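You operate a simulated robot arm through the tools that you are given. There is no shell and no other tool.

You run a simulated robot arm. Do the job below in one go: nothing can be reset, and whatever is moved stays where it is left.

Task
Swap the cap on the blue-tagged port for the blue hose.
Fine: swing its brass lever open first and lock it again; the cap goes in the white tray; leave the other ports. Set down upright: black cap.

The check looks at the end state, three seconds after you hand in, the way a careful person would. Anything else that was tipped, shoved, dropped, spilled or broken makes it a failure. A push-on lid holds only when it is set on centred and level and pressed home; a screw cap is set on level and turned clockwise until tight.

Robot
A 6-joint arm with a two-finger parallel gripper, fixed in place. Base frame: the origin is on the floor under the middle of its stand, x ahead of it, y to its left, z up. Lengths are in cm, angles in rad, forces in N, time in s.
With the tool pointing down near the work surface it reaches from about 30 to 66 cm from the base axis. Its first joint turns from -2.007 to 2.007 rad. Payload 3.43 kg.
The tool frame sits at the grasp point between the pads (the TCP): z along the fingers, y along the line on which they close. The tips reach 3.4 cm beyond it. The gripper opens to 12.8 cm. The fingers are 2.4 cm wide and 1.2 cm thick; the gripper's body (4.8 by 13 cm) begins 9.6 cm behind the TCP.
Orientation is that of the tool frame in the base frame, as a unit quaternion [w, x, y, z]. With the fingers straight down and closing along the base's y, the tool's x points along the base's -x, its y along +y and its z along -z.

Tools
- The arm moves only by the tool drive_tool. Its argument "commands" is a list of rows, each an object (a shift or turn left out is 0, a gripper value left out holds the last) with "travel": the shift along the tool's x, y, z in units of 30 mm (1.0 is 30 mm), a list of three; "angular": the turn, a rotation vector about the tool's x, y, z in units of 6 degrees (1.0 is 6 degrees), a list of three; "jaw": the finger opening in cm, from 0 to 12.8. In form: [{"travel": [tx, ty, tz], "angular": [wx, wy, wz], "jaw": jaw}, ...]. A call has 1 to 20 rows; each row shifts and turns the commanded pose from where the row before left it, along the tool's axes as they then stand. A call with a number of a shift or a turn outside -1 to 1 is refused whole. Rows are played at 5 a second. More than 5 cm and 0.15 rad between two rows, or a gripper value outside its range, and nothing of the call is played. A pose out of reach is approached as far as the arm can. The call stops where the force on the tool passes 90 N (or 10 N more than at its start, if that is more) or the arm is blocked; 0.2 s more then pass. The fingers move at their own pace (about 15.3 cm/s each) and stop on an object; they squeeze with about 25 N. The grip force told is the motor's: it shows also when the fingers shut on nothing. Time passes only in rows, and 0.2 s behind the last, so rows that do not move let the fingers close. The reply holds the time, the measured pose of the TCP, the force on the tool along the base axes, the opening and the grip force, in the units named above and with some noise, with the torque about the TCP (base axes, N m) and any sound that the robot's microphone picked up.
- Cameras (640 x 400 px; columns grow to the right, rows downward): "scene" is fixed at [39.22, 64.36, 154.56]; the picture's right is [-1.00, 0.01, 0.00], its down [0.01, 0.76, -0.65] and it looks along [-0.00, -0.65, -0.76] (base axes); focal length 288 px, centre (320, 200). "wrist" rides on the gripper at [7.6, -1.1, -16] in the tool frame; the picture's right is [0.15, 0.99, 0.00], its down [-0.88, 0.13, -0.46] and it looks along [-0.45, 0.07, 0.89] (tool axes); focal length 234 px, centre (320, 200). There is no depth. A picture from a camera that has moved, and an enlarged one, comes with that camera's place and axes in the base frame and with its lens. The place of the scene camera against the robot may be out by one fixed shift of up to 2.5 cm in any direction.
- capture(camera): a new picture of that camera. No time passes.
- lift_body(by): slides the trunk up (or, below 0, down) by that many cm; the arm rides with it, the base frame stays. It gives what a move gives, with no picture.
- close_up(camera, box): a new picture of the part [left, top, right, bottom] of that camera's present view, enlarged. No time passes.
- close_job(): hands the job in; it is judged then, once.

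Nothing tells you positions but the pictures and the camera data. Unless the task says otherwise, let go and move clear before handing in.

The tools are called after ">>>" by a JSON object that holds its "op" and its "data". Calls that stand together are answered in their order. drive_tool: Moves the arm, as the interface text tells. Its arguments: {"type":"object","properties":{"commands":{"type":"array"}},"required":["commands"]} The other tools are called the same way: lift_body (by) moves the trunk up or down; capture (camera) takes a picture; close_up (camera, box) takes an enlarged picture of a part of a camera's view; close_job () hands the job in.

At the start:

```text
time_s: 0.0
tcp_pos: [21.36, 30.79, 128.11]
orientation: [0.0, 0.0, 1.0, 0.0]
wrist_force: [-0.2, 0.5, 0.5]
ft_torque: [0.0, 0.02, -0.02]
finger_gap: 12.79
grasp_force: 0.1
trunk travel left (down, up): [-92.5, 6.5]
```

scene: 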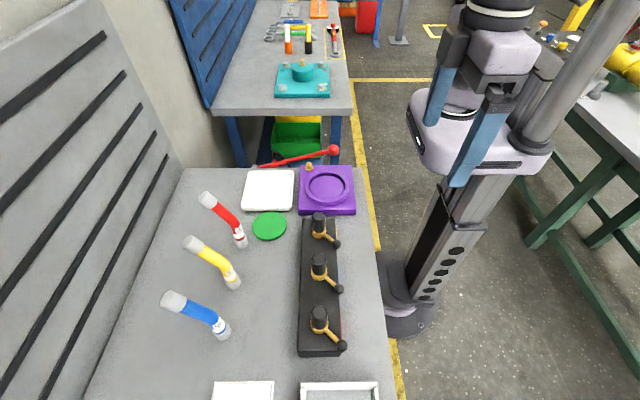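
wrist: 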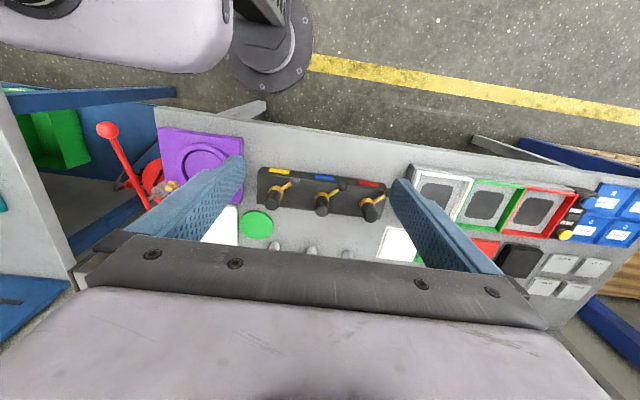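

I see a bench with a dark manifold carrying three capped ports with brass levers, three hoses standing beside it, and trays along the bench. I'll look closer before moving anything.

>>> {"op": "close_up", "data": {"camera": "scene", "box": [260, 190, 400, 370]}}

>>> {"op": "close_up", "data": {"camera": "scene", "box": [140, 170, 300, 350]}}

>>> {"op": "close_up", "data": {"camera": "wrist", "box": [150, 120, 410, 280]}}

>>> {"op": "close_up", "data": {"camera": "wrist", "box": [370, 130, 640, 300]}}

```text
2.22 times, centred on (330, 280) of scene
camera zoom: at [39.22, 64.36, 154.56], right [-1.0, 0.01, 0.0], down [0.01, 0.76, -0.65], along [0.0, -0.65, -0.76], focal length 640 px, centre (298, 22)
```

zoom: 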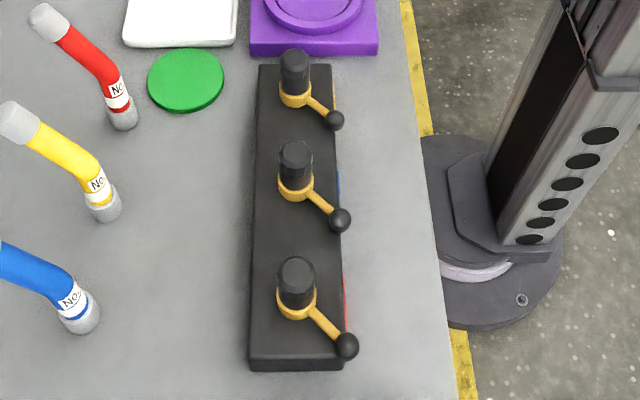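

```text
2.22 times, centred on (220, 260) of scene
camera zoom: at [39.22, 64.36, 154.56], right [-1.0, 0.01, 0.0], down [0.01, 0.76, -0.65], along [0.0, -0.65, -0.76], focal length 640 px, centre (542, 67)
```

zoom: 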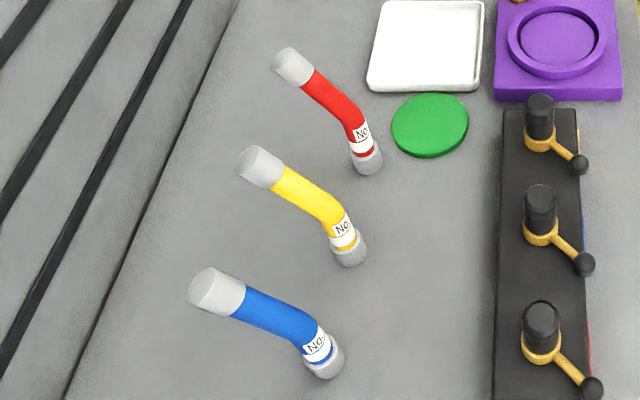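

```text
2.46 times, centred on (280, 200) of wrist
camera zoom: at [13.76, 29.62, 144.09], right [-0.15, 0.99, 0.0], down [0.88, 0.13, 0.46], along [0.45, 0.07, -0.89], focal length 576 px, centre (418, 200)
```

zoom: 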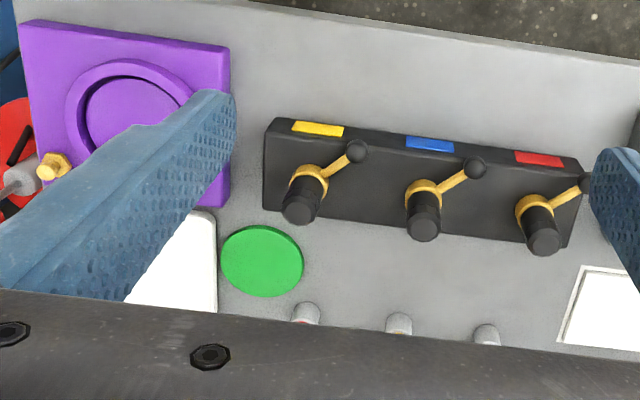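

```text
2.35 times, centred on (505, 215) of wrist
camera zoom: at [13.76, 29.62, 144.09], right [-0.15, 0.99, 0.0], down [0.88, 0.13, 0.46], along [0.45, 0.07, -0.89], focal length 551 px, centre (-115, 165)
```

zoom: 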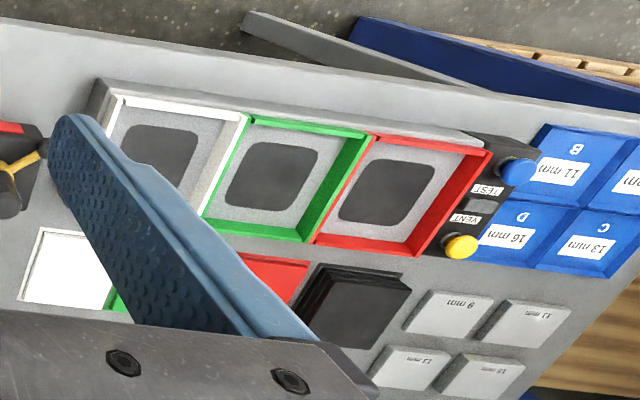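

The blue-tagged port is the middle one of the three. I need better views of the hoses, the caps and the white containers, so I'll move the hand outward above the bench, well clear of everything, and look again.

>>> {"op": "drive_tool", "data": {"commands": [{"travel": [-1, 0, 0]}, {"travel": [-1, 0, 0]}, {"travel": [-1, 0, 0]}, {"travel": [-1, 0, 0]}, {"travel": [-1, 0, 0]}, {"travel": [-1, 0, 0]}]}}

```text
time_s: 1.4
tcp_pos: [39.66, 30.94, 127.95]
orientation: [-0.001, -0.001, 1.0, -0.001]
wrist_force: [1.0, 0.9, 0.5]
ft_torque: [0.05, 0.07, -0.04]
finger_gap: 12.8
grasp_force: 0.1
trunk travel left (down, up): [-92.5, 6.5]
```

The hand is now at about x = 39.7 above the bench. Next I'll look down from there.

>>> {"op": "capture", "data": {"camera": "wrist"}}

>>> {"op": "capture", "data": {"camera": "scene"}}

```text
taken
camera wrist: at [31.95, 29.69, 143.96], right [-0.15, 0.99, 0.0], down [0.88, 0.13, 0.45], along [0.45, 0.07, -0.89], focal length 234 px, centre (320, 200)
```

wrist: 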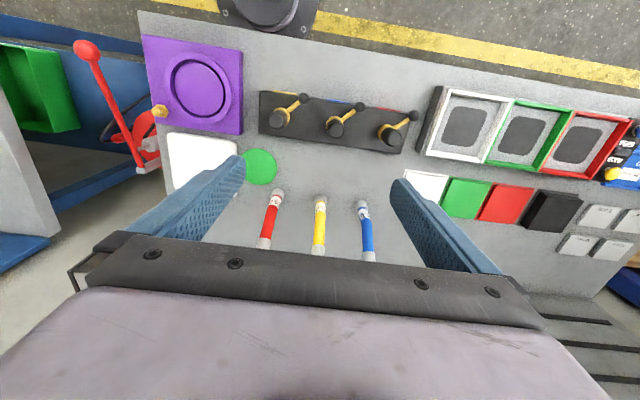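

```text
taken
```

scene: 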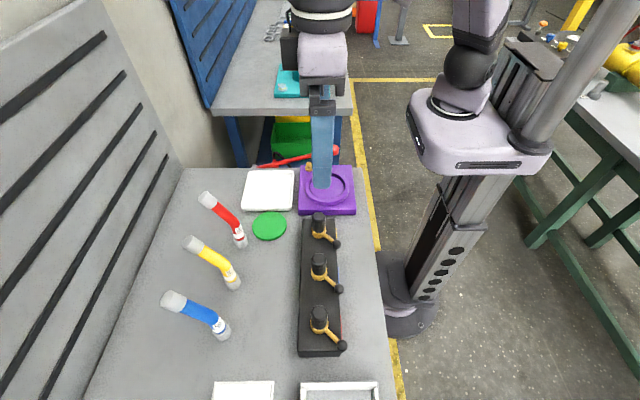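

>>> {"op": "close_up", "data": {"camera": "wrist", "box": [240, 70, 430, 190]}}

>>> {"op": "close_up", "data": {"camera": "wrist", "box": [230, 150, 400, 260]}}

>>> {"op": "close_up", "data": {"camera": "wrist", "box": [400, 70, 640, 260]}}

>>> {"op": "close_up", "data": {"camera": "wrist", "box": [130, 20, 300, 200]}}

>>> {"op": "close_up", "data": {"camera": "scene", "box": [200, 370, 400, 400]}}

```text
3.33 times, centred on (335, 130) of wrist
camera zoom: at [31.95, 29.69, 143.96], right [-0.15, 0.99, 0.0], down [0.88, 0.13, 0.45], along [0.45, 0.07, -0.89], focal length 781 px, centre (270, 433)
```

zoom: 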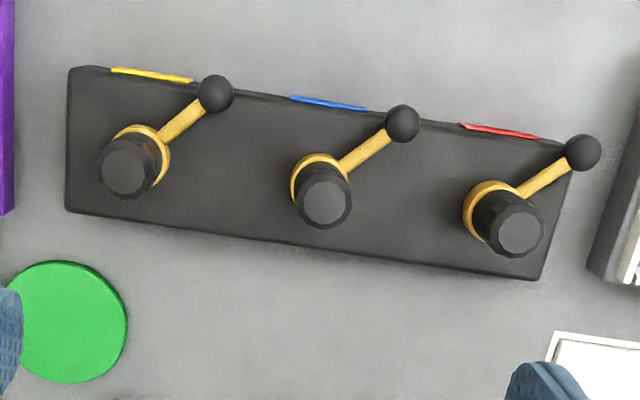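

```text
3.64 times, centred on (315, 205) of wrist
camera zoom: at [31.95, 29.69, 143.96], right [-0.15, 0.99, 0.0], down [0.88, 0.13, 0.45], along [0.45, 0.07, -0.89], focal length 852 px, centre (338, 182)
```

zoom: 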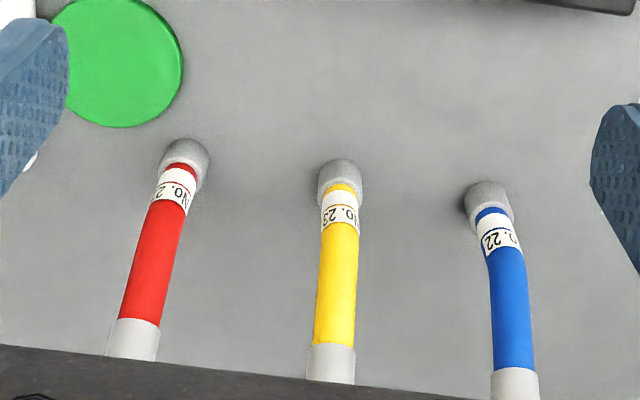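

```text
2.11 times, centred on (520, 165) of wrist
camera zoom: at [31.95, 29.69, 143.96], right [-0.15, 0.99, 0.0], down [0.88, 0.13, 0.45], along [0.45, 0.07, -0.89], focal length 493 px, centre (-101, 274)
```

zoom: 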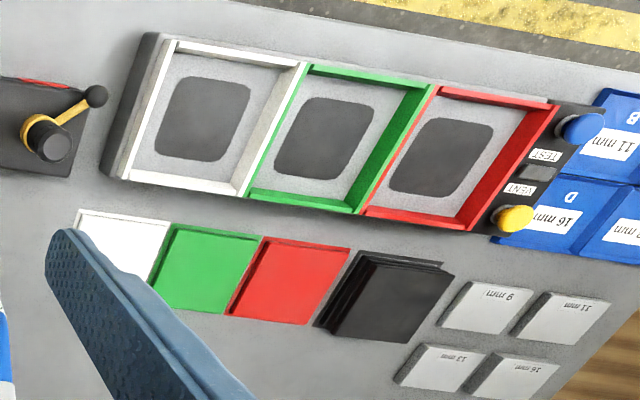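

```text
2.22 times, centred on (215, 110) of wrist
camera zoom: at [31.95, 29.69, 143.96], right [-0.15, 0.99, 0.0], down [0.88, 0.13, 0.45], along [0.45, 0.07, -0.89], focal length 520 px, centre (553, 400)
```

zoom: 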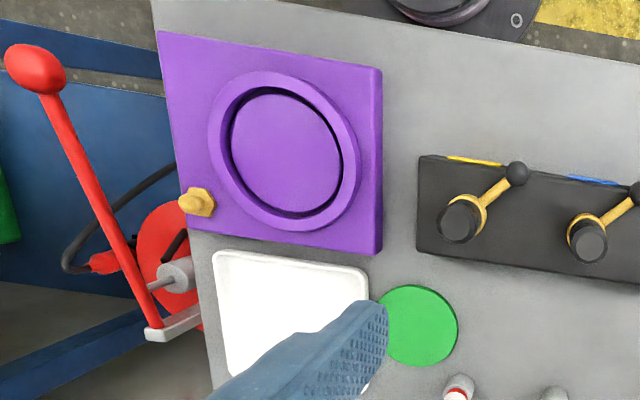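

```text
3.20 times, centred on (300, 385) of scene
camera zoom: at [39.22, 64.36, 154.56], right [-1.0, 0.01, 0.0], down [0.01, 0.76, -0.65], along [0.0, -0.65, -0.76], focal length 922 px, centre (384, -392)
```

zoom: 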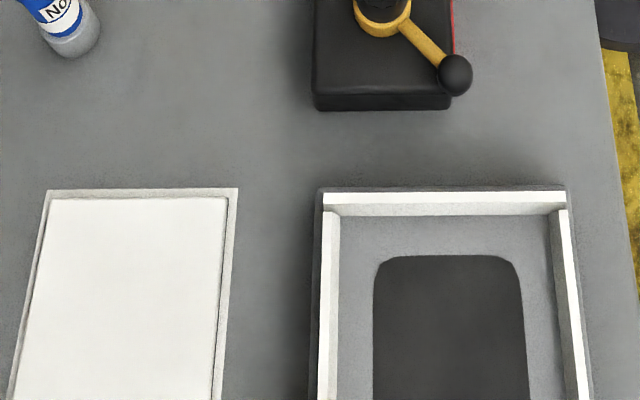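

The middle port carries the blue tag. Its cap top is near (40, 34, 98), the hose collars stand at about x = 61, and the rounded, rimmed white tray sits beside the purple fixture. I'll lower the trunk somewhat, with the fingers staying above the caps, for a closer look.

>>> {"op": "lift_body", "data": {"by": -18}}

>>> {"op": "capture", "data": {"camera": "wrist"}}

>>> {"op": "capture", "data": {"camera": "scene"}}

```text
time_s: 3.4
tcp_pos: [39.36, 30.91, 110.02]
orientation: [0.0, 0.0, 1.0, -0.001]
wrist_force: [-0.6, 0.0, -1.0]
ft_torque: [0.0, -0.03, 0.03]
finger_gap: 12.81
grasp_force: 0.0
trunk travel left (down, up): [-74.5, 24.5]
```

```text
taken
camera wrist: at [31.75, 29.66, 126.03], right [-0.15, 0.99, 0.0], down [0.88, 0.13, 0.46], along [0.45, 0.07, -0.89], focal length 234 px, centre (320, 200)
```

wrist: 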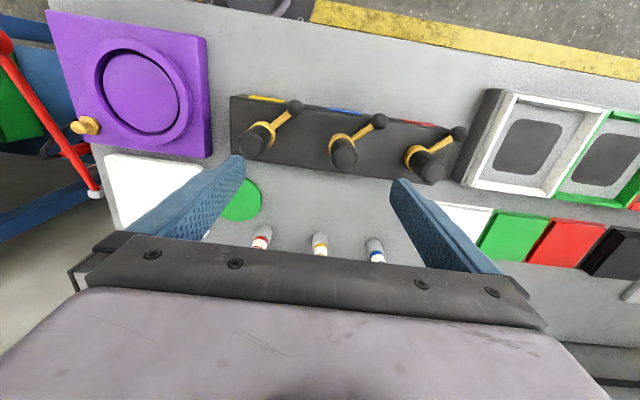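

```text
taken
```

scene: 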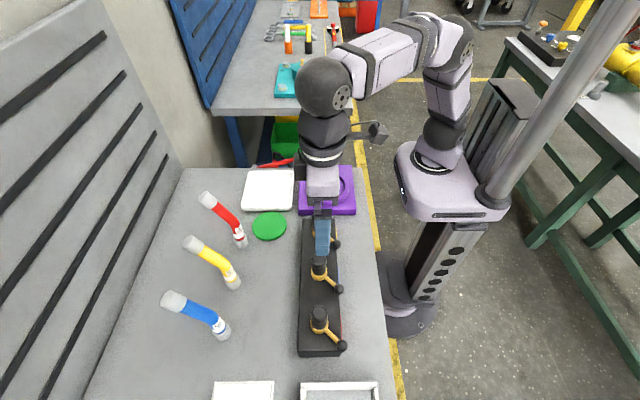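

The view is closer now. I'll enlarge the ports, the lever and the hose collars for measurements.

>>> {"op": "close_up", "data": {"camera": "wrist", "box": [220, 80, 480, 200]}}

>>> {"op": "close_up", "data": {"camera": "wrist", "box": [310, 90, 410, 180]}}

>>> {"op": "close_up", "data": {"camera": "wrist", "box": [230, 210, 400, 280]}}

>>> {"op": "close_up", "data": {"camera": "scene", "box": [150, 270, 250, 360]}}

>>> {"op": "close_up", "data": {"camera": "scene", "box": [230, 150, 370, 250]}}

>>> {"op": "close_up", "data": {"camera": "scene", "box": [290, 230, 370, 360]}}

```text
2.46 times, centred on (350, 140) of wrist
camera zoom: at [31.75, 29.66, 126.03], right [-0.15, 0.99, 0.0], down [0.88, 0.13, 0.46], along [0.45, 0.07, -0.89], focal length 576 px, centre (246, 348)
```

zoom: 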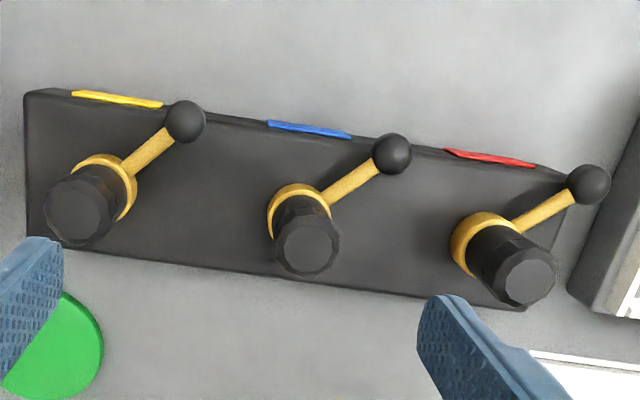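

```text
4.44 times, centred on (360, 135) of wrist
camera zoom: at [31.75, 29.66, 126.03], right [-0.15, 0.99, 0.0], down [0.88, 0.13, 0.46], along [0.45, 0.07, -0.89], focal length 1041 px, centre (142, 489)
```

zoom: 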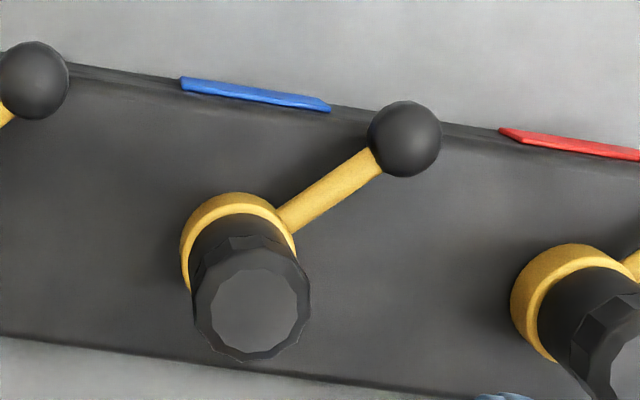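

```text
3.76 times, centred on (315, 245) of wrist
camera zoom: at [31.75, 29.66, 126.03], right [-0.15, 0.99, 0.0], down [0.88, 0.13, 0.46], along [0.45, 0.07, -0.89], focal length 882 px, centre (339, 31)
```

zoom: 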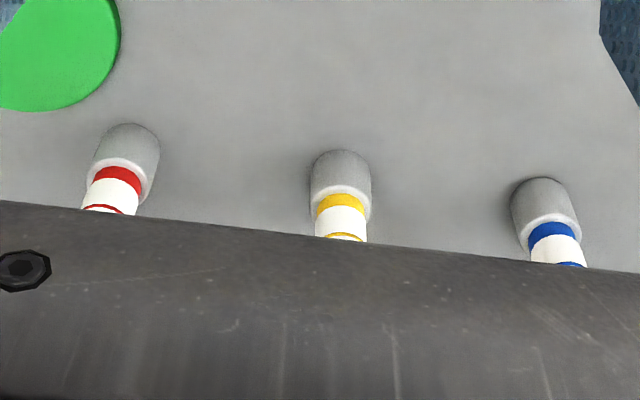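

```text
4.44 times, centred on (200, 315) of scene
camera zoom: at [39.22, 64.36, 154.56], right [-1.0, 0.01, 0.0], down [0.01, 0.76, -0.65], along [0.0, -0.65, -0.76], focal length 1281 px, centre (853, -311)
```

zoom: 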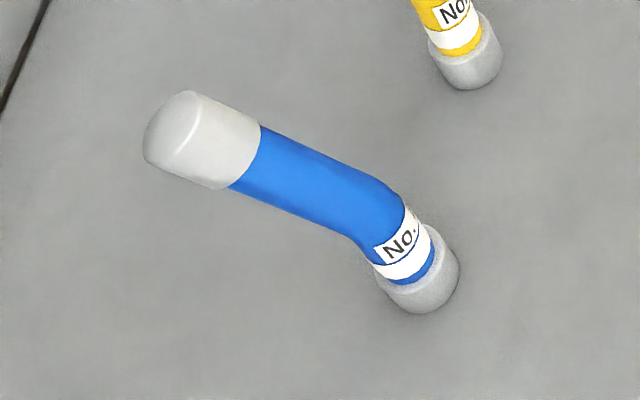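

```text
4.00 times, centred on (300, 200) of scene
camera zoom: at [39.22, 64.36, 154.56], right [-1.0, 0.01, 0.0], down [0.01, 0.76, -0.65], along [0.0, -0.65, -0.76], focal length 1152 px, centre (400, 200)
```

zoom: 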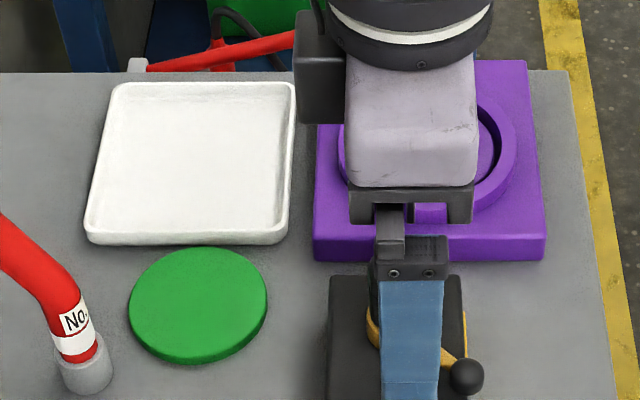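

```text
3.08 times, centred on (330, 295) of scene
camera zoom: at [39.22, 64.36, 154.56], right [-1.0, 0.01, 0.0], down [0.01, 0.76, -0.65], along [0.0, -0.65, -0.76], focal length 886 px, centre (289, -92)
```

zoom: 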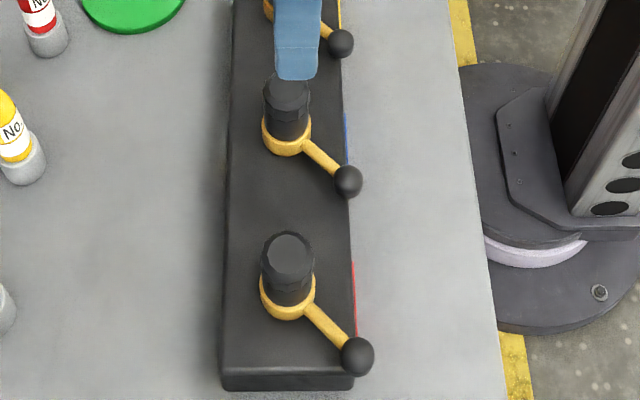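

The white tray is the shallow, rimmed one beside the purple fixture. The blue port's lever ball is near (35.7, 38.9, 91), pointing toward the robot's front-left. I'll move above that ball with the fingers turned across the lever and measure again.

>>> {"op": "drive_tool", "data": {"commands": [{"travel": [0.407, 0.882, 0], "jaw": 6}, {"travel": [0.407, 0.882, 0]}, {"travel": [0.407, 0.882, 0]}, {"angular": [0, 0, 0.9]}, {"angular": [0, 0, 0.9]}, {"angular": [0, 0, 0.9]}, {"angular": [0, 0, 0.9]}, {"angular": [0, 0, 0.9]}, {"angular": [0, 0, 0.9]}, {"angular": [0, 0, 0.9]}, {"angular": [0, 0, 0.9]}, {"travel": [0, 0, 1]}, {"travel": [0, 0, 0.5]}]}}

>>> {"op": "capture", "data": {"camera": "wrist"}}

>>> {"op": "capture", "data": {"camera": "scene"}}

```text
time_s: 6.2
tcp_pos: [35.7, 38.76, 105.59]
orientation: [0.0, 0.368, 0.93, 0.0]
wrist_force: [-1.2, 0.4, 0.1]
ft_torque: [0.02, 0.02, 0.0]
finger_gap: 6.0
grasp_force: 0.0
trunk travel left (down, up): [-74.5, 24.5]
```

```text
taken
camera wrist: at [29.39, 43.1, 121.52], right [0.57, 0.82, 0.0], down [0.73, -0.51, 0.46], along [0.37, -0.26, -0.89], focal length 234 px, centre (320, 200)
```

wrist: 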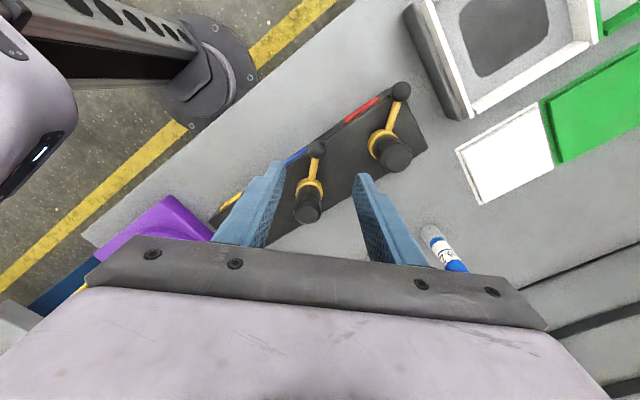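

```text
taken
```

scene: 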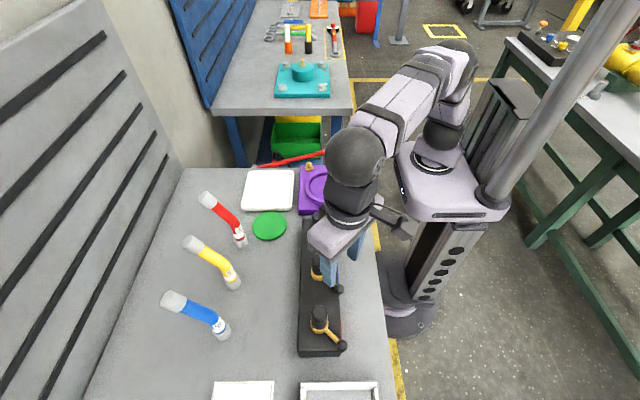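

>>> {"op": "close_up", "data": {"camera": "wrist", "box": [270, 120, 370, 240]}}

>>> {"op": "close_up", "data": {"camera": "wrist", "box": [200, 70, 440, 250]}}

```text
3.33 times, centred on (320, 180) of wrist
camera zoom: at [29.39, 43.1, 121.52], right [0.57, 0.82, 0.0], down [0.73, -0.51, 0.46], along [0.37, -0.26, -0.89], focal length 781 px, centre (320, 267)
```

zoom: 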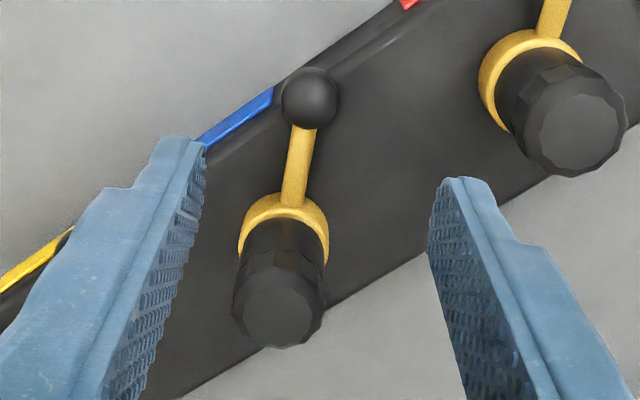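

```text
2.22 times, centred on (320, 160) of wrist
camera zoom: at [29.39, 43.1, 121.52], right [0.57, 0.82, 0.0], down [0.73, -0.51, 0.46], along [0.37, -0.26, -0.89], focal length 520 px, centre (320, 289)
```

zoom: 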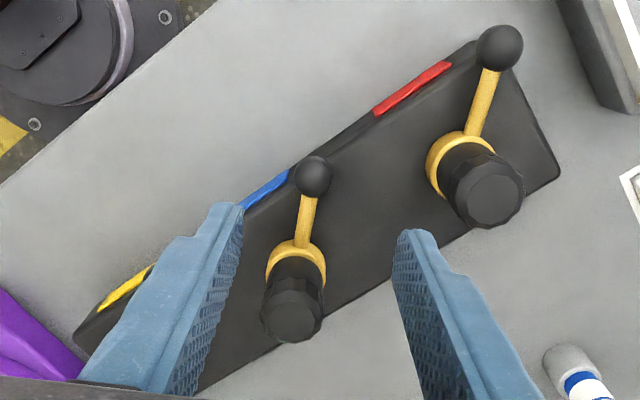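

I place the lever ball at about (35.4, 38.4, 92.7), with the lever 6.3 cm long and pointing at 135°. The manifold top is near z = 90.5. I'll straddle the ball loosely with the fingers, tips just above the block.

>>> {"op": "drive_tool", "data": {"commands": [{"travel": [0, -0.14, 0.5], "jaw": 3.6}, {"travel": [0, 0, 0.8]}, {"travel": [0, 0, 0.8]}, {"travel": [0, 0, 0.5]}, {"travel": [0, 0, 0.4]}]}}

>>> {"op": "capture", "data": {"camera": "wrist"}}

>>> {"op": "close_up", "data": {"camera": "scene", "box": [280, 200, 400, 360]}}

```text
time_s: 7.4
tcp_pos: [35.42, 38.53, 96.56]
orientation: [0.001, 0.368, 0.93, 0.0]
wrist_force: [0.3, -0.6, -0.7]
ft_torque: [0.0, -0.03, 0.0]
finger_gap: 3.6
grasp_force: 0.0
trunk travel left (down, up): [-74.5, 24.5]
```

```text
taken
camera wrist: at [29.09, 42.81, 112.52], right [0.57, 0.82, 0.0], down [0.73, -0.51, 0.46], along [0.37, -0.26, -0.89], focal length 234 px, centre (320, 200)
```

wrist: 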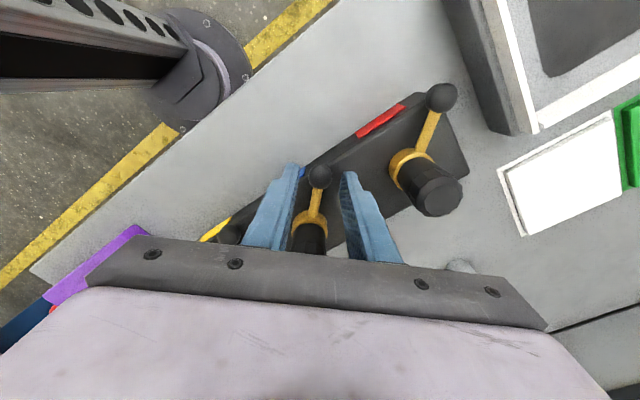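

```text
2.50 times, centred on (340, 280) of scene
camera zoom: at [39.22, 64.36, 154.56], right [-1.0, 0.01, 0.0], down [0.01, 0.76, -0.65], along [0.0, -0.65, -0.76], focal length 720 px, centre (270, 0)
```

zoom: 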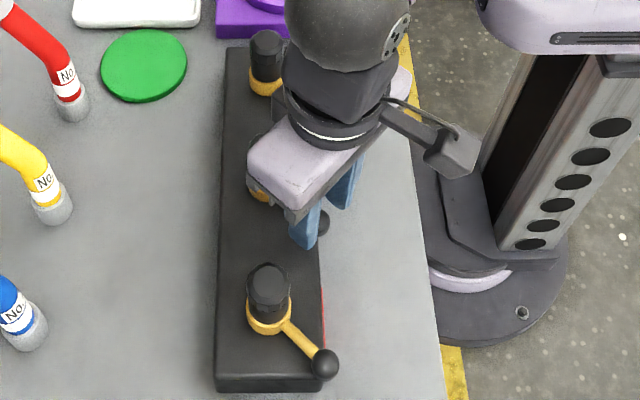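

>>> {"op": "close_up", "data": {"camera": "wrist", "box": [230, 140, 410, 270]}}

```text
3.08 times, centred on (320, 205) of wrist
camera zoom: at [29.09, 42.81, 112.52], right [0.57, 0.82, 0.0], down [0.73, -0.51, 0.46], along [0.37, -0.26, -0.89], focal length 720 px, centre (320, 185)
```

zoom: 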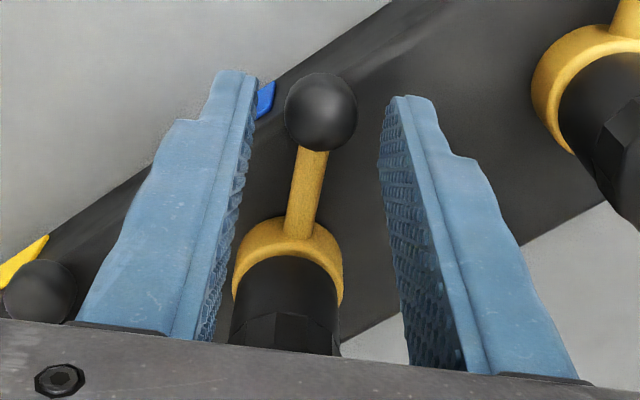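

The ball sits centred between the fingers. I'll go down the last bit and then nudge gently in one direction to feel which way the lever opens.

>>> {"op": "drive_tool", "data": {"commands": [{"travel": [0, 0, 0.25]}, {"travel": [0, 0, 0.25]}, {"travel": [0, 0.2, 0]}, {"travel": [0, 0.1, 0]}]}}

```text
time_s: 8.4
tcp_pos: [36.01, 39.09, 95.0]
orientation: [0.0, 0.368, 0.93, 0.001]
wrist_force: [-0.4, 1.4, 0.3]
ft_torque: [-0.01, -0.01, 0.0]
finger_gap: 3.64
grasp_force: 0.0
trunk travel left (down, up): [-74.5, 24.5]
```

>>> {"op": "drive_tool", "data": {"commands": [{"travel": [0, 0.1, 0]}, {"travel": [0, 0.1, 0]}]}}

>>> {"op": "close_up", "data": {"camera": "wrist", "box": [230, 140, 410, 270]}}

```text
time_s: 9.0
tcp_pos: [36.26, 39.37, 94.98]
orientation: [0.0, 0.368, 0.93, -0.002]
wrist_force: [-8.1, -7.3, -0.5]
ft_torque: [-0.14, 0.06, -0.06]
finger_gap: 4.2
grasp_force: 5.3
trunk travel left (down, up): [-74.5, 24.5]
```

```text
3.08 times, centred on (320, 205) of wrist
camera zoom: at [29.97, 43.77, 111.02], right [0.57, 0.82, 0.0], down [0.73, -0.51, 0.46], along [0.37, -0.26, -0.89], focal length 720 px, centre (320, 185)
```

zoom: 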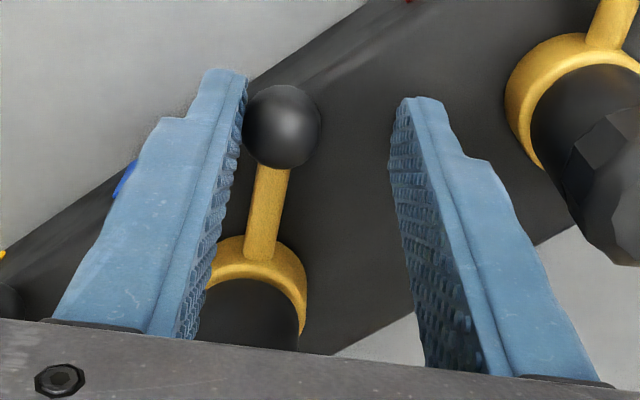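

Pushing that way met about 11 N with no movement, and the finger gave a little. Before pressing harder I'll try the other direction.

>>> {"op": "drive_tool", "data": {"commands": [{"travel": [0, -0.3, 0], "jaw": 3.6}, {"travel": [0, -0.3, 0]}, {"travel": [0, -0.1, 0]}, {"travel": [0, -0.1, 0]}]}}

>>> {"op": "close_up", "data": {"camera": "wrist", "box": [230, 140, 410, 270]}}

```text
time_s: 10.0
tcp_pos: [34.87, 37.78, 95.05]
orientation: [0.0, 0.367, 0.93, 0.002]
wrist_force: [0.7, 0.4, -0.3]
ft_torque: [-0.02, 0.0, -0.02]
finger_gap: 3.62
grasp_force: 0.6
trunk travel left (down, up): [-74.5, 24.5]
```

```text
3.08 times, centred on (320, 205) of wrist
camera zoom: at [28.45, 42.12, 111.06], right [0.57, 0.82, 0.0], down [0.73, -0.51, 0.46], along [0.38, -0.26, -0.89], focal length 720 px, centre (320, 185)
```

zoom: 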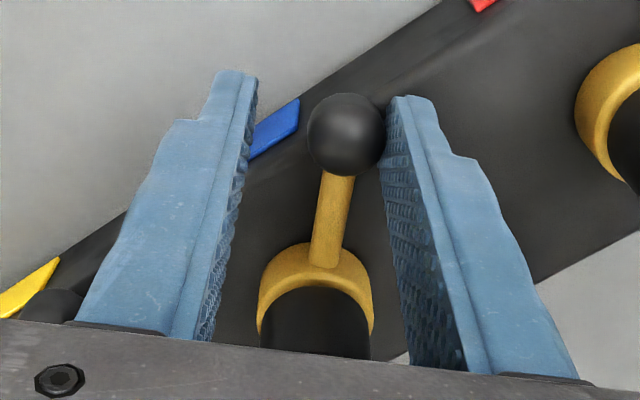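

The finger is just touching the ball on the other side. I'll push a little further in this direction.

>>> {"op": "drive_tool", "data": {"commands": [{"travel": [0, -0.1, 0]}, {"travel": [0, -0.1, 0]}]}}

>>> {"op": "close_up", "data": {"camera": "wrist", "box": [230, 140, 410, 270]}}

```text
time_s: 10.6
tcp_pos: [34.49, 37.36, 95.11]
orientation: [0.0, 0.368, 0.93, 0.0]
wrist_force: [0.4, -0.6, 0.8]
ft_torque: [-0.02, -0.01, 0.0]
finger_gap: 3.61
grasp_force: 0.7
trunk travel left (down, up): [-74.5, 24.5]
```

```text
3.08 times, centred on (320, 205) of wrist
camera zoom: at [28.05, 41.7, 111.04], right [0.57, 0.82, 0.0], down [0.73, -0.51, 0.46], along [0.37, -0.26, -0.89], focal length 720 px, centre (320, 185)
```

zoom: 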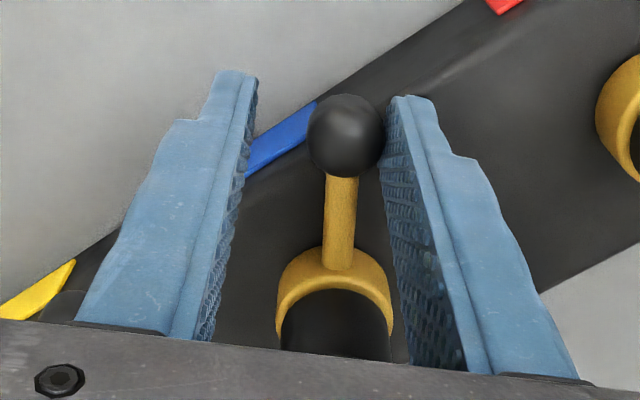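

The lever swings freely this way, counter-clockwise seen from above. I'll narrow the gap around the ball and follow its arc in small steps while watching the force.

>>> {"op": "drive_tool", "data": {"commands": [{"jaw": 2.6}, {"travel": [-0.04, -0.164, 0], "angular": [0, 0, -1]}, {"travel": [-0.036, -0.165, 0], "angular": [0, 0, -1]}, {"travel": [-0.032, -0.1656, 0], "angular": [0, 0, -1]}, {"travel": [-0.028, -0.166, 0], "angular": [0, 0, -1]}]}}

>>> {"op": "close_up", "data": {"camera": "wrist", "box": [190, 80, 450, 270]}}

```text
time_s: 11.8
tcp_pos: [33.59, 35.45, 94.98]
orientation: [0.0, 0.165, 0.986, 0.0]
wrist_force: [0.3, -0.3, 0.4]
ft_torque: [0.04, 0.01, 0.01]
finger_gap: 2.63
grasp_force: 0.2
trunk travel left (down, up): [-74.5, 24.5]
```

```text
2.11 times, centred on (320, 175) of wrist
camera zoom: at [26.06, 36.89, 111.02], right [0.18, 0.98, 0.0], down [0.88, -0.16, 0.46], along [0.45, -0.08, -0.89], focal length 493 px, centre (320, 253)
```

zoom: 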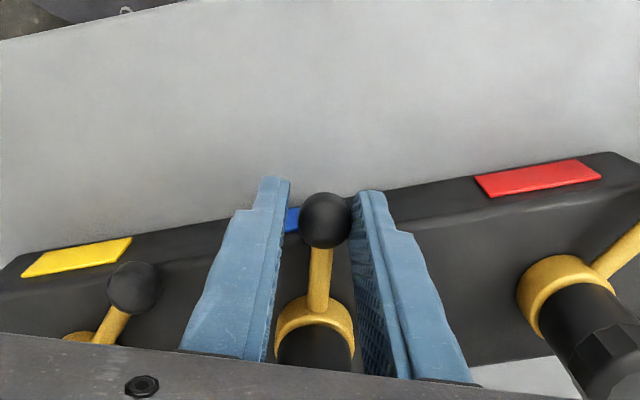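

The lever follows with almost no force and is now at about 165°. Continuing along the arc.

>>> {"op": "drive_tool", "data": {"commands": [{"travel": [-0.024, -0.167, 0], "angular": [0, 0, -1]}, {"travel": [-0.02, -0.1675, 0], "angular": [0, 0, -1]}, {"travel": [-0.0156, -0.168, 0], "angular": [0, 0, -1]}, {"travel": [-0.0115, -0.168, 0], "angular": [0, 0, -1]}]}}

>>> {"op": "close_up", "data": {"camera": "wrist", "box": [190, 80, 450, 270]}}

```text
time_s: 12.8
tcp_pos: [33.48, 33.5, 95.13]
orientation: [0.0, -0.043, 0.999, -0.001]
wrist_force: [0.1, 0.3, 0.3]
ft_torque: [0.03, 0.03, 0.03]
finger_gap: 2.64
grasp_force: 0.1
trunk travel left (down, up): [-74.5, 24.5]
```

```text
2.11 times, centred on (320, 175) of wrist
camera zoom: at [25.99, 31.68, 111.04], right [-0.23, 0.97, 0.0], down [0.87, 0.21, 0.46], along [0.44, 0.11, -0.89], focal length 493 px, centre (320, 253)
```

zoom: 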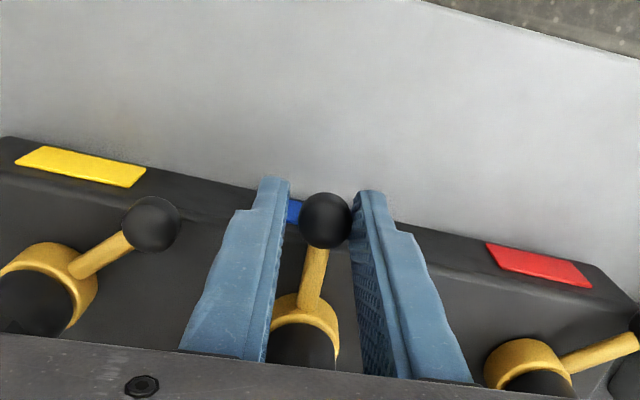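

The lever is now at about 183°. I'll carry on to roughly 203°, still clear of the yellow port's lever.

>>> {"op": "drive_tool", "data": {"commands": [{"travel": [-0.008, -0.183, 0], "angular": [0, 0, -0.833]}, {"travel": [-0.008, -0.183, 0], "angular": [0, 0, -0.833]}, {"travel": [-0.008, -0.183, 0], "angular": [0, 0, -0.833]}, {"travel": [-0.006, -0.13, 0], "angular": [0, 0, -0.6]}]}}

>>> {"op": "close_up", "data": {"camera": "wrist", "box": [190, 80, 450, 270]}}

```text
time_s: 13.8
tcp_pos: [33.99, 31.51, 95.06]
orientation: [0.0, -0.203, 0.979, 0.001]
wrist_force: [-0.4, 0.5, -0.2]
ft_torque: [-0.01, -0.03, 0.02]
finger_gap: 2.62
grasp_force: 0.1
trunk travel left (down, up): [-74.5, 24.5]
```

```text
2.11 times, centred on (320, 175) of wrist
camera zoom: at [27.42, 27.45, 111.03], right [-0.53, 0.85, 0.0], down [0.76, 0.47, 0.46], along [0.39, 0.24, -0.89], focal length 493 px, centre (320, 253)
```

zoom: 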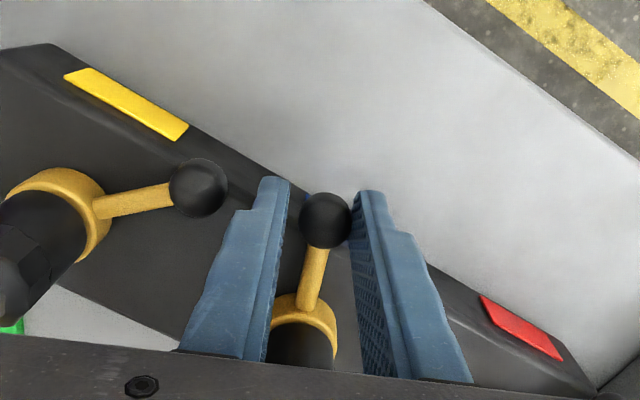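

The lever has swung about 66° with no stop yet, and my leading finger is getting near the yellow lever. I'll lift out, close the fingers and push the ball further from behind only, so nothing gets between the two levers.

>>> {"op": "drive_tool", "data": {"commands": [{"travel": [0, 0, -0.7]}, {"travel": [0, 0, -0.7]}, {"travel": [0, 0.5, 0], "jaw": 0}, {"travel": [0, 0.45, 0]}, {}]}}

>>> {"op": "close_up", "data": {"camera": "wrist", "box": [190, 80, 450, 270]}}

```text
time_s: 15.0
tcp_pos: [32.9, 34.15, 99.15]
orientation: [0.0, -0.202, 0.979, 0.0]
wrist_force: [0.1, -0.2, -0.3]
ft_torque: [0.03, 0.02, 0.0]
finger_gap: 0.0
grasp_force: 24.8
trunk travel left (down, up): [-74.5, 24.5]
```

```text
2.11 times, centred on (320, 175) of wrist
camera zoom: at [26.28, 30.07, 115.21], right [-0.53, 0.85, 0.0], down [0.76, 0.47, 0.46], along [0.39, 0.24, -0.89], focal length 493 px, centre (320, 253)
```

zoom: 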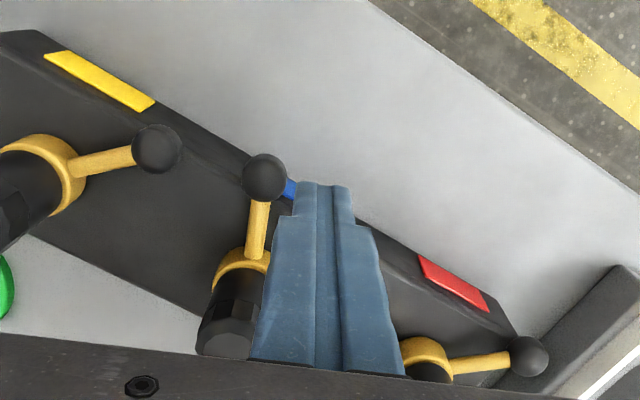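

The closed fingers are behind the ball. I'll lower them and push on gently.

>>> {"op": "drive_tool", "data": {"commands": [{"travel": [0, 0, 0.7]}, {"travel": [0, 0, 0.65]}, {"travel": [0.016, -0.193, 0], "angular": [0, 0, -0.4]}, {"travel": [0.016, -0.193, 0], "angular": [0, 0, -0.37]}, {}]}}

>>> {"op": "close_up", "data": {"camera": "wrist", "box": [190, 80, 450, 270]}}

```text
time_s: 16.2
tcp_pos: [33.12, 33.04, 95.22]
orientation: [0.0, -0.243, 0.97, 0.0]
wrist_force: [-0.8, -0.8, -1.0]
ft_torque: [0.0, 0.02, 0.0]
finger_gap: 0.0
grasp_force: 24.4
trunk travel left (down, up): [-74.5, 24.5]
```

```text
2.11 times, centred on (320, 175) of wrist
camera zoom: at [27.05, 28.45, 111.16], right [-0.59, 0.8, 0.0], down [0.72, 0.53, 0.46], along [0.37, 0.27, -0.89], focal length 493 px, centre (320, 253)
```

zoom: 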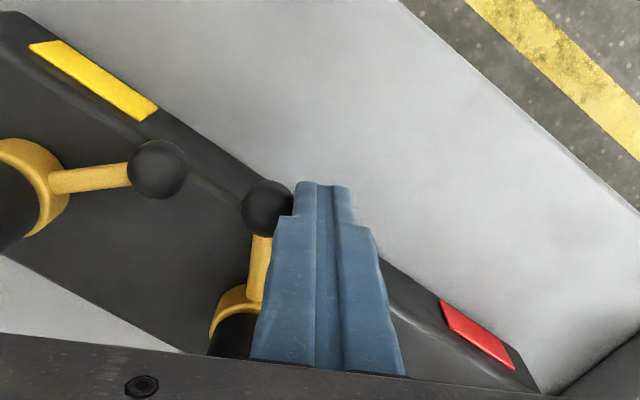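

The fingers are in contact and the force is still negligible. I'll push about 6° more and check.

>>> {"op": "drive_tool", "data": {"commands": [{"travel": [0.034, -0.11, 0], "angular": [0, 0, -0.5]}, {"travel": [0.034, -0.11, 0], "angular": [0, 0, -0.5]}, {}]}}

>>> {"op": "close_up", "data": {"camera": "wrist", "box": [190, 80, 450, 270]}}

```text
time_s: 17.0
tcp_pos: [33.41, 32.38, 95.18]
orientation: [0.0, -0.293, 0.956, 0.0]
wrist_force: [0.7, 0.8, 0.5]
ft_torque: [0.03, -0.01, 0.01]
finger_gap: 0.0
grasp_force: 25.4
trunk travel left (down, up): [-74.5, 24.5]
```

```text
2.11 times, centred on (320, 175) of wrist
camera zoom: at [27.71, 27.16, 111.16], right [-0.68, 0.74, 0.0], down [0.66, 0.6, 0.46], along [0.34, 0.31, -0.89], focal length 493 px, centre (320, 253)
```

zoom: 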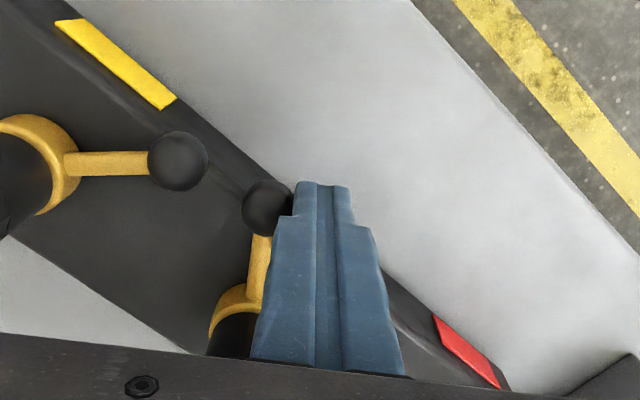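

The lever is at about 213° and still moving freely, with roughly 1.6 cm between the two balls. I'll push a bit more, then leave it.

>>> {"op": "drive_tool", "data": {"commands": [{"travel": [0.035, -0.11, 0], "angular": [0, 0, -0.5]}, {"travel": [0.035, -0.11, 0], "angular": [0, 0, -0.5]}, {}]}}

>>> {"op": "close_up", "data": {"camera": "wrist", "box": [190, 80, 450, 270]}}

```text
time_s: 17.8
tcp_pos: [33.66, 31.79, 95.24]
orientation: [0.0, -0.343, 0.939, 0.0]
wrist_force: [-0.1, 0.0, -0.6]
ft_torque: [0.03, 0.02, 0.02]
finger_gap: 0.0
grasp_force: 25.3
trunk travel left (down, up): [-74.5, 24.5]
```

```text
2.11 times, centred on (320, 175) of wrist
camera zoom: at [28.48, 25.96, 111.16], right [-0.75, 0.66, 0.0], down [0.59, 0.67, 0.46], along [0.3, 0.34, -0.89], focal length 493 px, centre (320, 253)
```

zoom: 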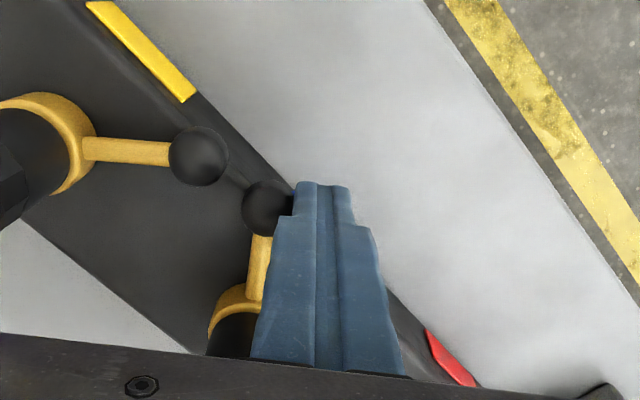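

The lever is about 84° open with a clear gap to its neighbour. I'll back off, rise, open the fingers and hover over the blue port's cap. The present hand angle already keeps the fingers away from the lever.

>>> {"op": "drive_tool", "data": {"commands": [{"travel": [0, 0.1, 0]}, {"travel": [0, 0, -1]}, {"travel": [0, 0, -1]}, {"travel": [0, 0, -1]}, {"travel": [-0.688, -0.291, 0], "jaw": 6.5}, {"travel": [-0.688, -0.291, 0]}, {"travel": [-0.688, -0.291, 0]}, {}]}}

>>> {"op": "capture", "data": {"camera": "wrist"}}

>>> {"op": "close_up", "data": {"camera": "wrist", "box": [190, 80, 450, 270]}}

>>> {"op": "close_up", "data": {"camera": "scene", "box": [280, 200, 400, 360]}}

```text
time_s: 19.6
tcp_pos: [39.84, 34.02, 104.16]
orientation: [0.0, -0.342, 0.94, 0.0]
wrist_force: [0.2, 0.1, -0.1]
ft_torque: [0.02, 0.01, 0.03]
finger_gap: 6.5
grasp_force: 0.1
trunk travel left (down, up): [-74.5, 24.5]
```

```text
taken
camera wrist: at [34.61, 28.19, 120.15], right [-0.75, 0.66, 0.0], down [0.59, 0.67, 0.46], along [0.3, 0.34, -0.89], focal length 234 px, centre (320, 200)
```

wrist: 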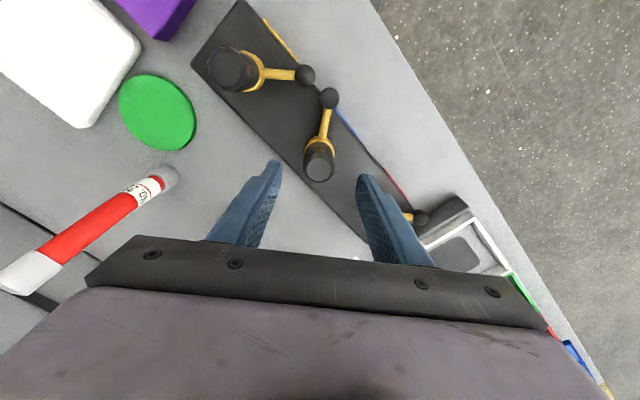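

```text
2.11 times, centred on (320, 175) of wrist
camera zoom: at [34.61, 28.19, 120.15], right [-0.75, 0.66, 0.0], down [0.59, 0.67, 0.46], along [0.3, 0.34, -0.89], focal length 493 px, centre (320, 253)
```

zoom: 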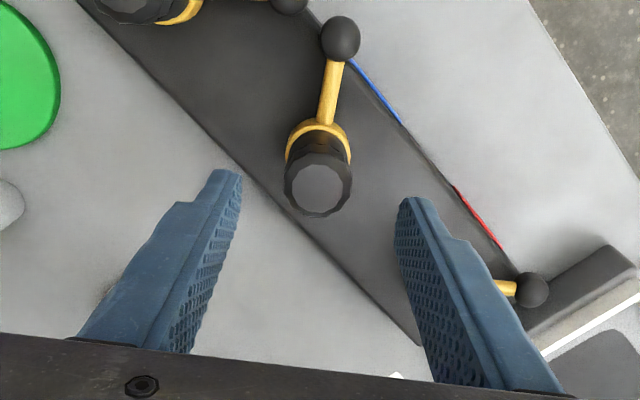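

```text
2.50 times, centred on (340, 280) of scene
camera zoom: at [39.22, 64.36, 154.56], right [-1.0, 0.01, 0.0], down [0.01, 0.76, -0.65], along [0.0, -0.65, -0.76], focal length 720 px, centre (270, 0)
```

zoom: 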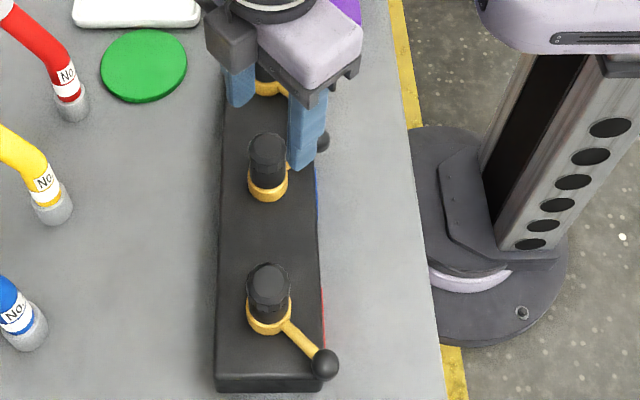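

The cap is centred under the fingers at about (39.9, 34.1), with its top at z ≈ 98. I'll go down around it and grip, with the tips just above the brass collar.

>>> {"op": "drive_tool", "data": {"commands": [{"travel": [-0.04, 0, 0.75]}, {"travel": [0, 0, 0.75]}, {"travel": [0, 0, 0.5]}, {"travel": [0, 0, 0.25]}, {}]}}

>>> {"op": "close_up", "data": {"camera": "wrist", "box": [190, 80, 450, 270]}}

>>> {"op": "close_up", "data": {"camera": "scene", "box": [280, 220, 370, 310]}}

```text
time_s: 20.8
tcp_pos: [39.9, 33.98, 97.27]
orientation: [0.0, -0.343, 0.939, 0.0]
wrist_force: [0.3, 1.3, 1.4]
ft_torque: [-0.02, -0.03, -0.01]
finger_gap: 6.47
grasp_force: 0.0
trunk travel left (down, up): [-74.5, 24.5]
```

```text
2.11 times, centred on (320, 175) of wrist
camera zoom: at [34.73, 28.22, 113.36], right [-0.75, 0.66, 0.0], down [0.59, 0.67, 0.46], along [0.3, 0.34, -0.89], focal length 493 px, centre (320, 253)
```

zoom: 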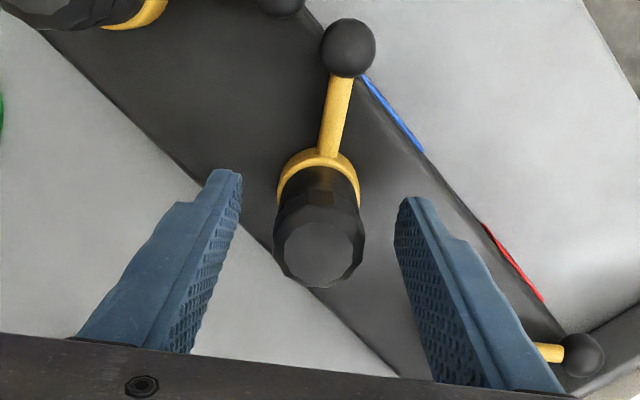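

```text
4.44 times, centred on (325, 265) of scene
camera zoom: at [39.22, 64.36, 154.56], right [-1.0, 0.01, 0.0], down [0.01, 0.76, -0.65], along [0.0, -0.65, -0.76], focal length 1281 px, centre (298, -89)
```

zoom: 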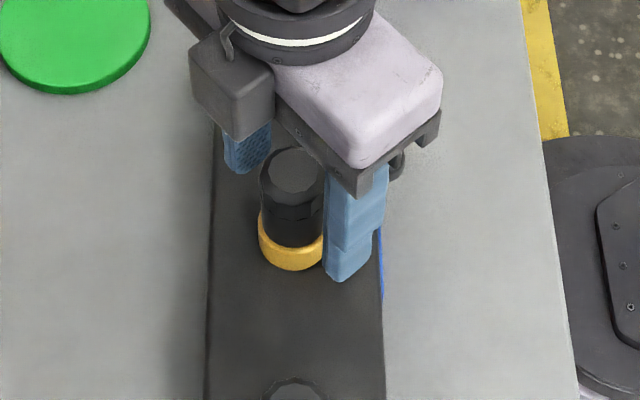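

The cap sits midway between the fingers. Closing on it now.

>>> {"op": "drive_tool", "data": {"commands": [{"jaw": 3.8}, {"jaw": 2.5}, {"jaw": 2.5}, {}]}}

>>> {"op": "close_up", "data": {"camera": "wrist", "box": [190, 80, 450, 270]}}

```text
time_s: 21.8
tcp_pos: [39.91, 34.06, 97.35]
orientation: [0.0, -0.343, 0.939, 0.0]
wrist_force: [1.3, -2.6, 0.2]
ft_torque: [-0.05, -0.03, -0.06]
finger_gap: 3.23
grasp_force: 24.8
trunk travel left (down, up): [-74.5, 24.5]
```

```text
2.11 times, centred on (320, 175) of wrist
camera zoom: at [34.76, 28.2, 113.36], right [-0.75, 0.66, 0.0], down [0.59, 0.67, 0.46], along [0.3, 0.34, -0.89], focal length 493 px, centre (320, 253)
```

zoom: 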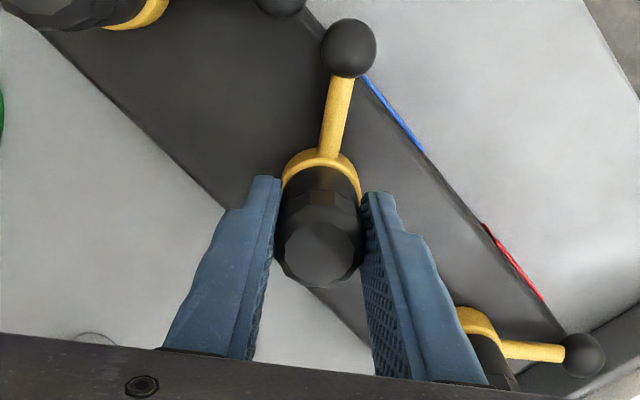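

The cap is gripped, 3.2 cm wide. I'll pull up a little and see whether it comes free.

>>> {"op": "drive_tool", "data": {"commands": [{"travel": [0, 0, -0.1]}, {"travel": [0, 0, -0.1]}, {}]}}

>>> {"op": "close_up", "data": {"camera": "wrist", "box": [190, 80, 450, 270]}}

```text
time_s: 22.6
tcp_pos: [39.84, 33.98, 98.02]
orientation: [0.001, -0.342, 0.94, 0.0]
wrist_force: [0.5, 0.7, 0.0]
ft_torque: [0.01, 0.03, 0.01]
finger_gap: 3.25
grasp_force: 24.7
trunk travel left (down, up): [-74.5, 24.5]
```

```text
2.11 times, centred on (320, 175) of wrist
camera zoom: at [34.72, 28.24, 114.02], right [-0.75, 0.66, 0.0], down [0.59, 0.67, 0.46], along [0.3, 0.34, -0.89], focal length 493 px, centre (320, 253)
```

zoom: 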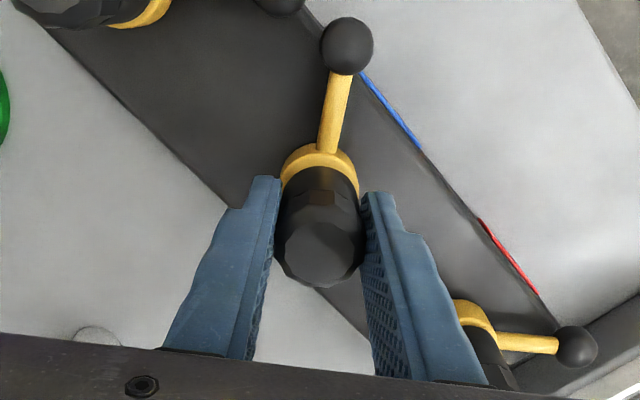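

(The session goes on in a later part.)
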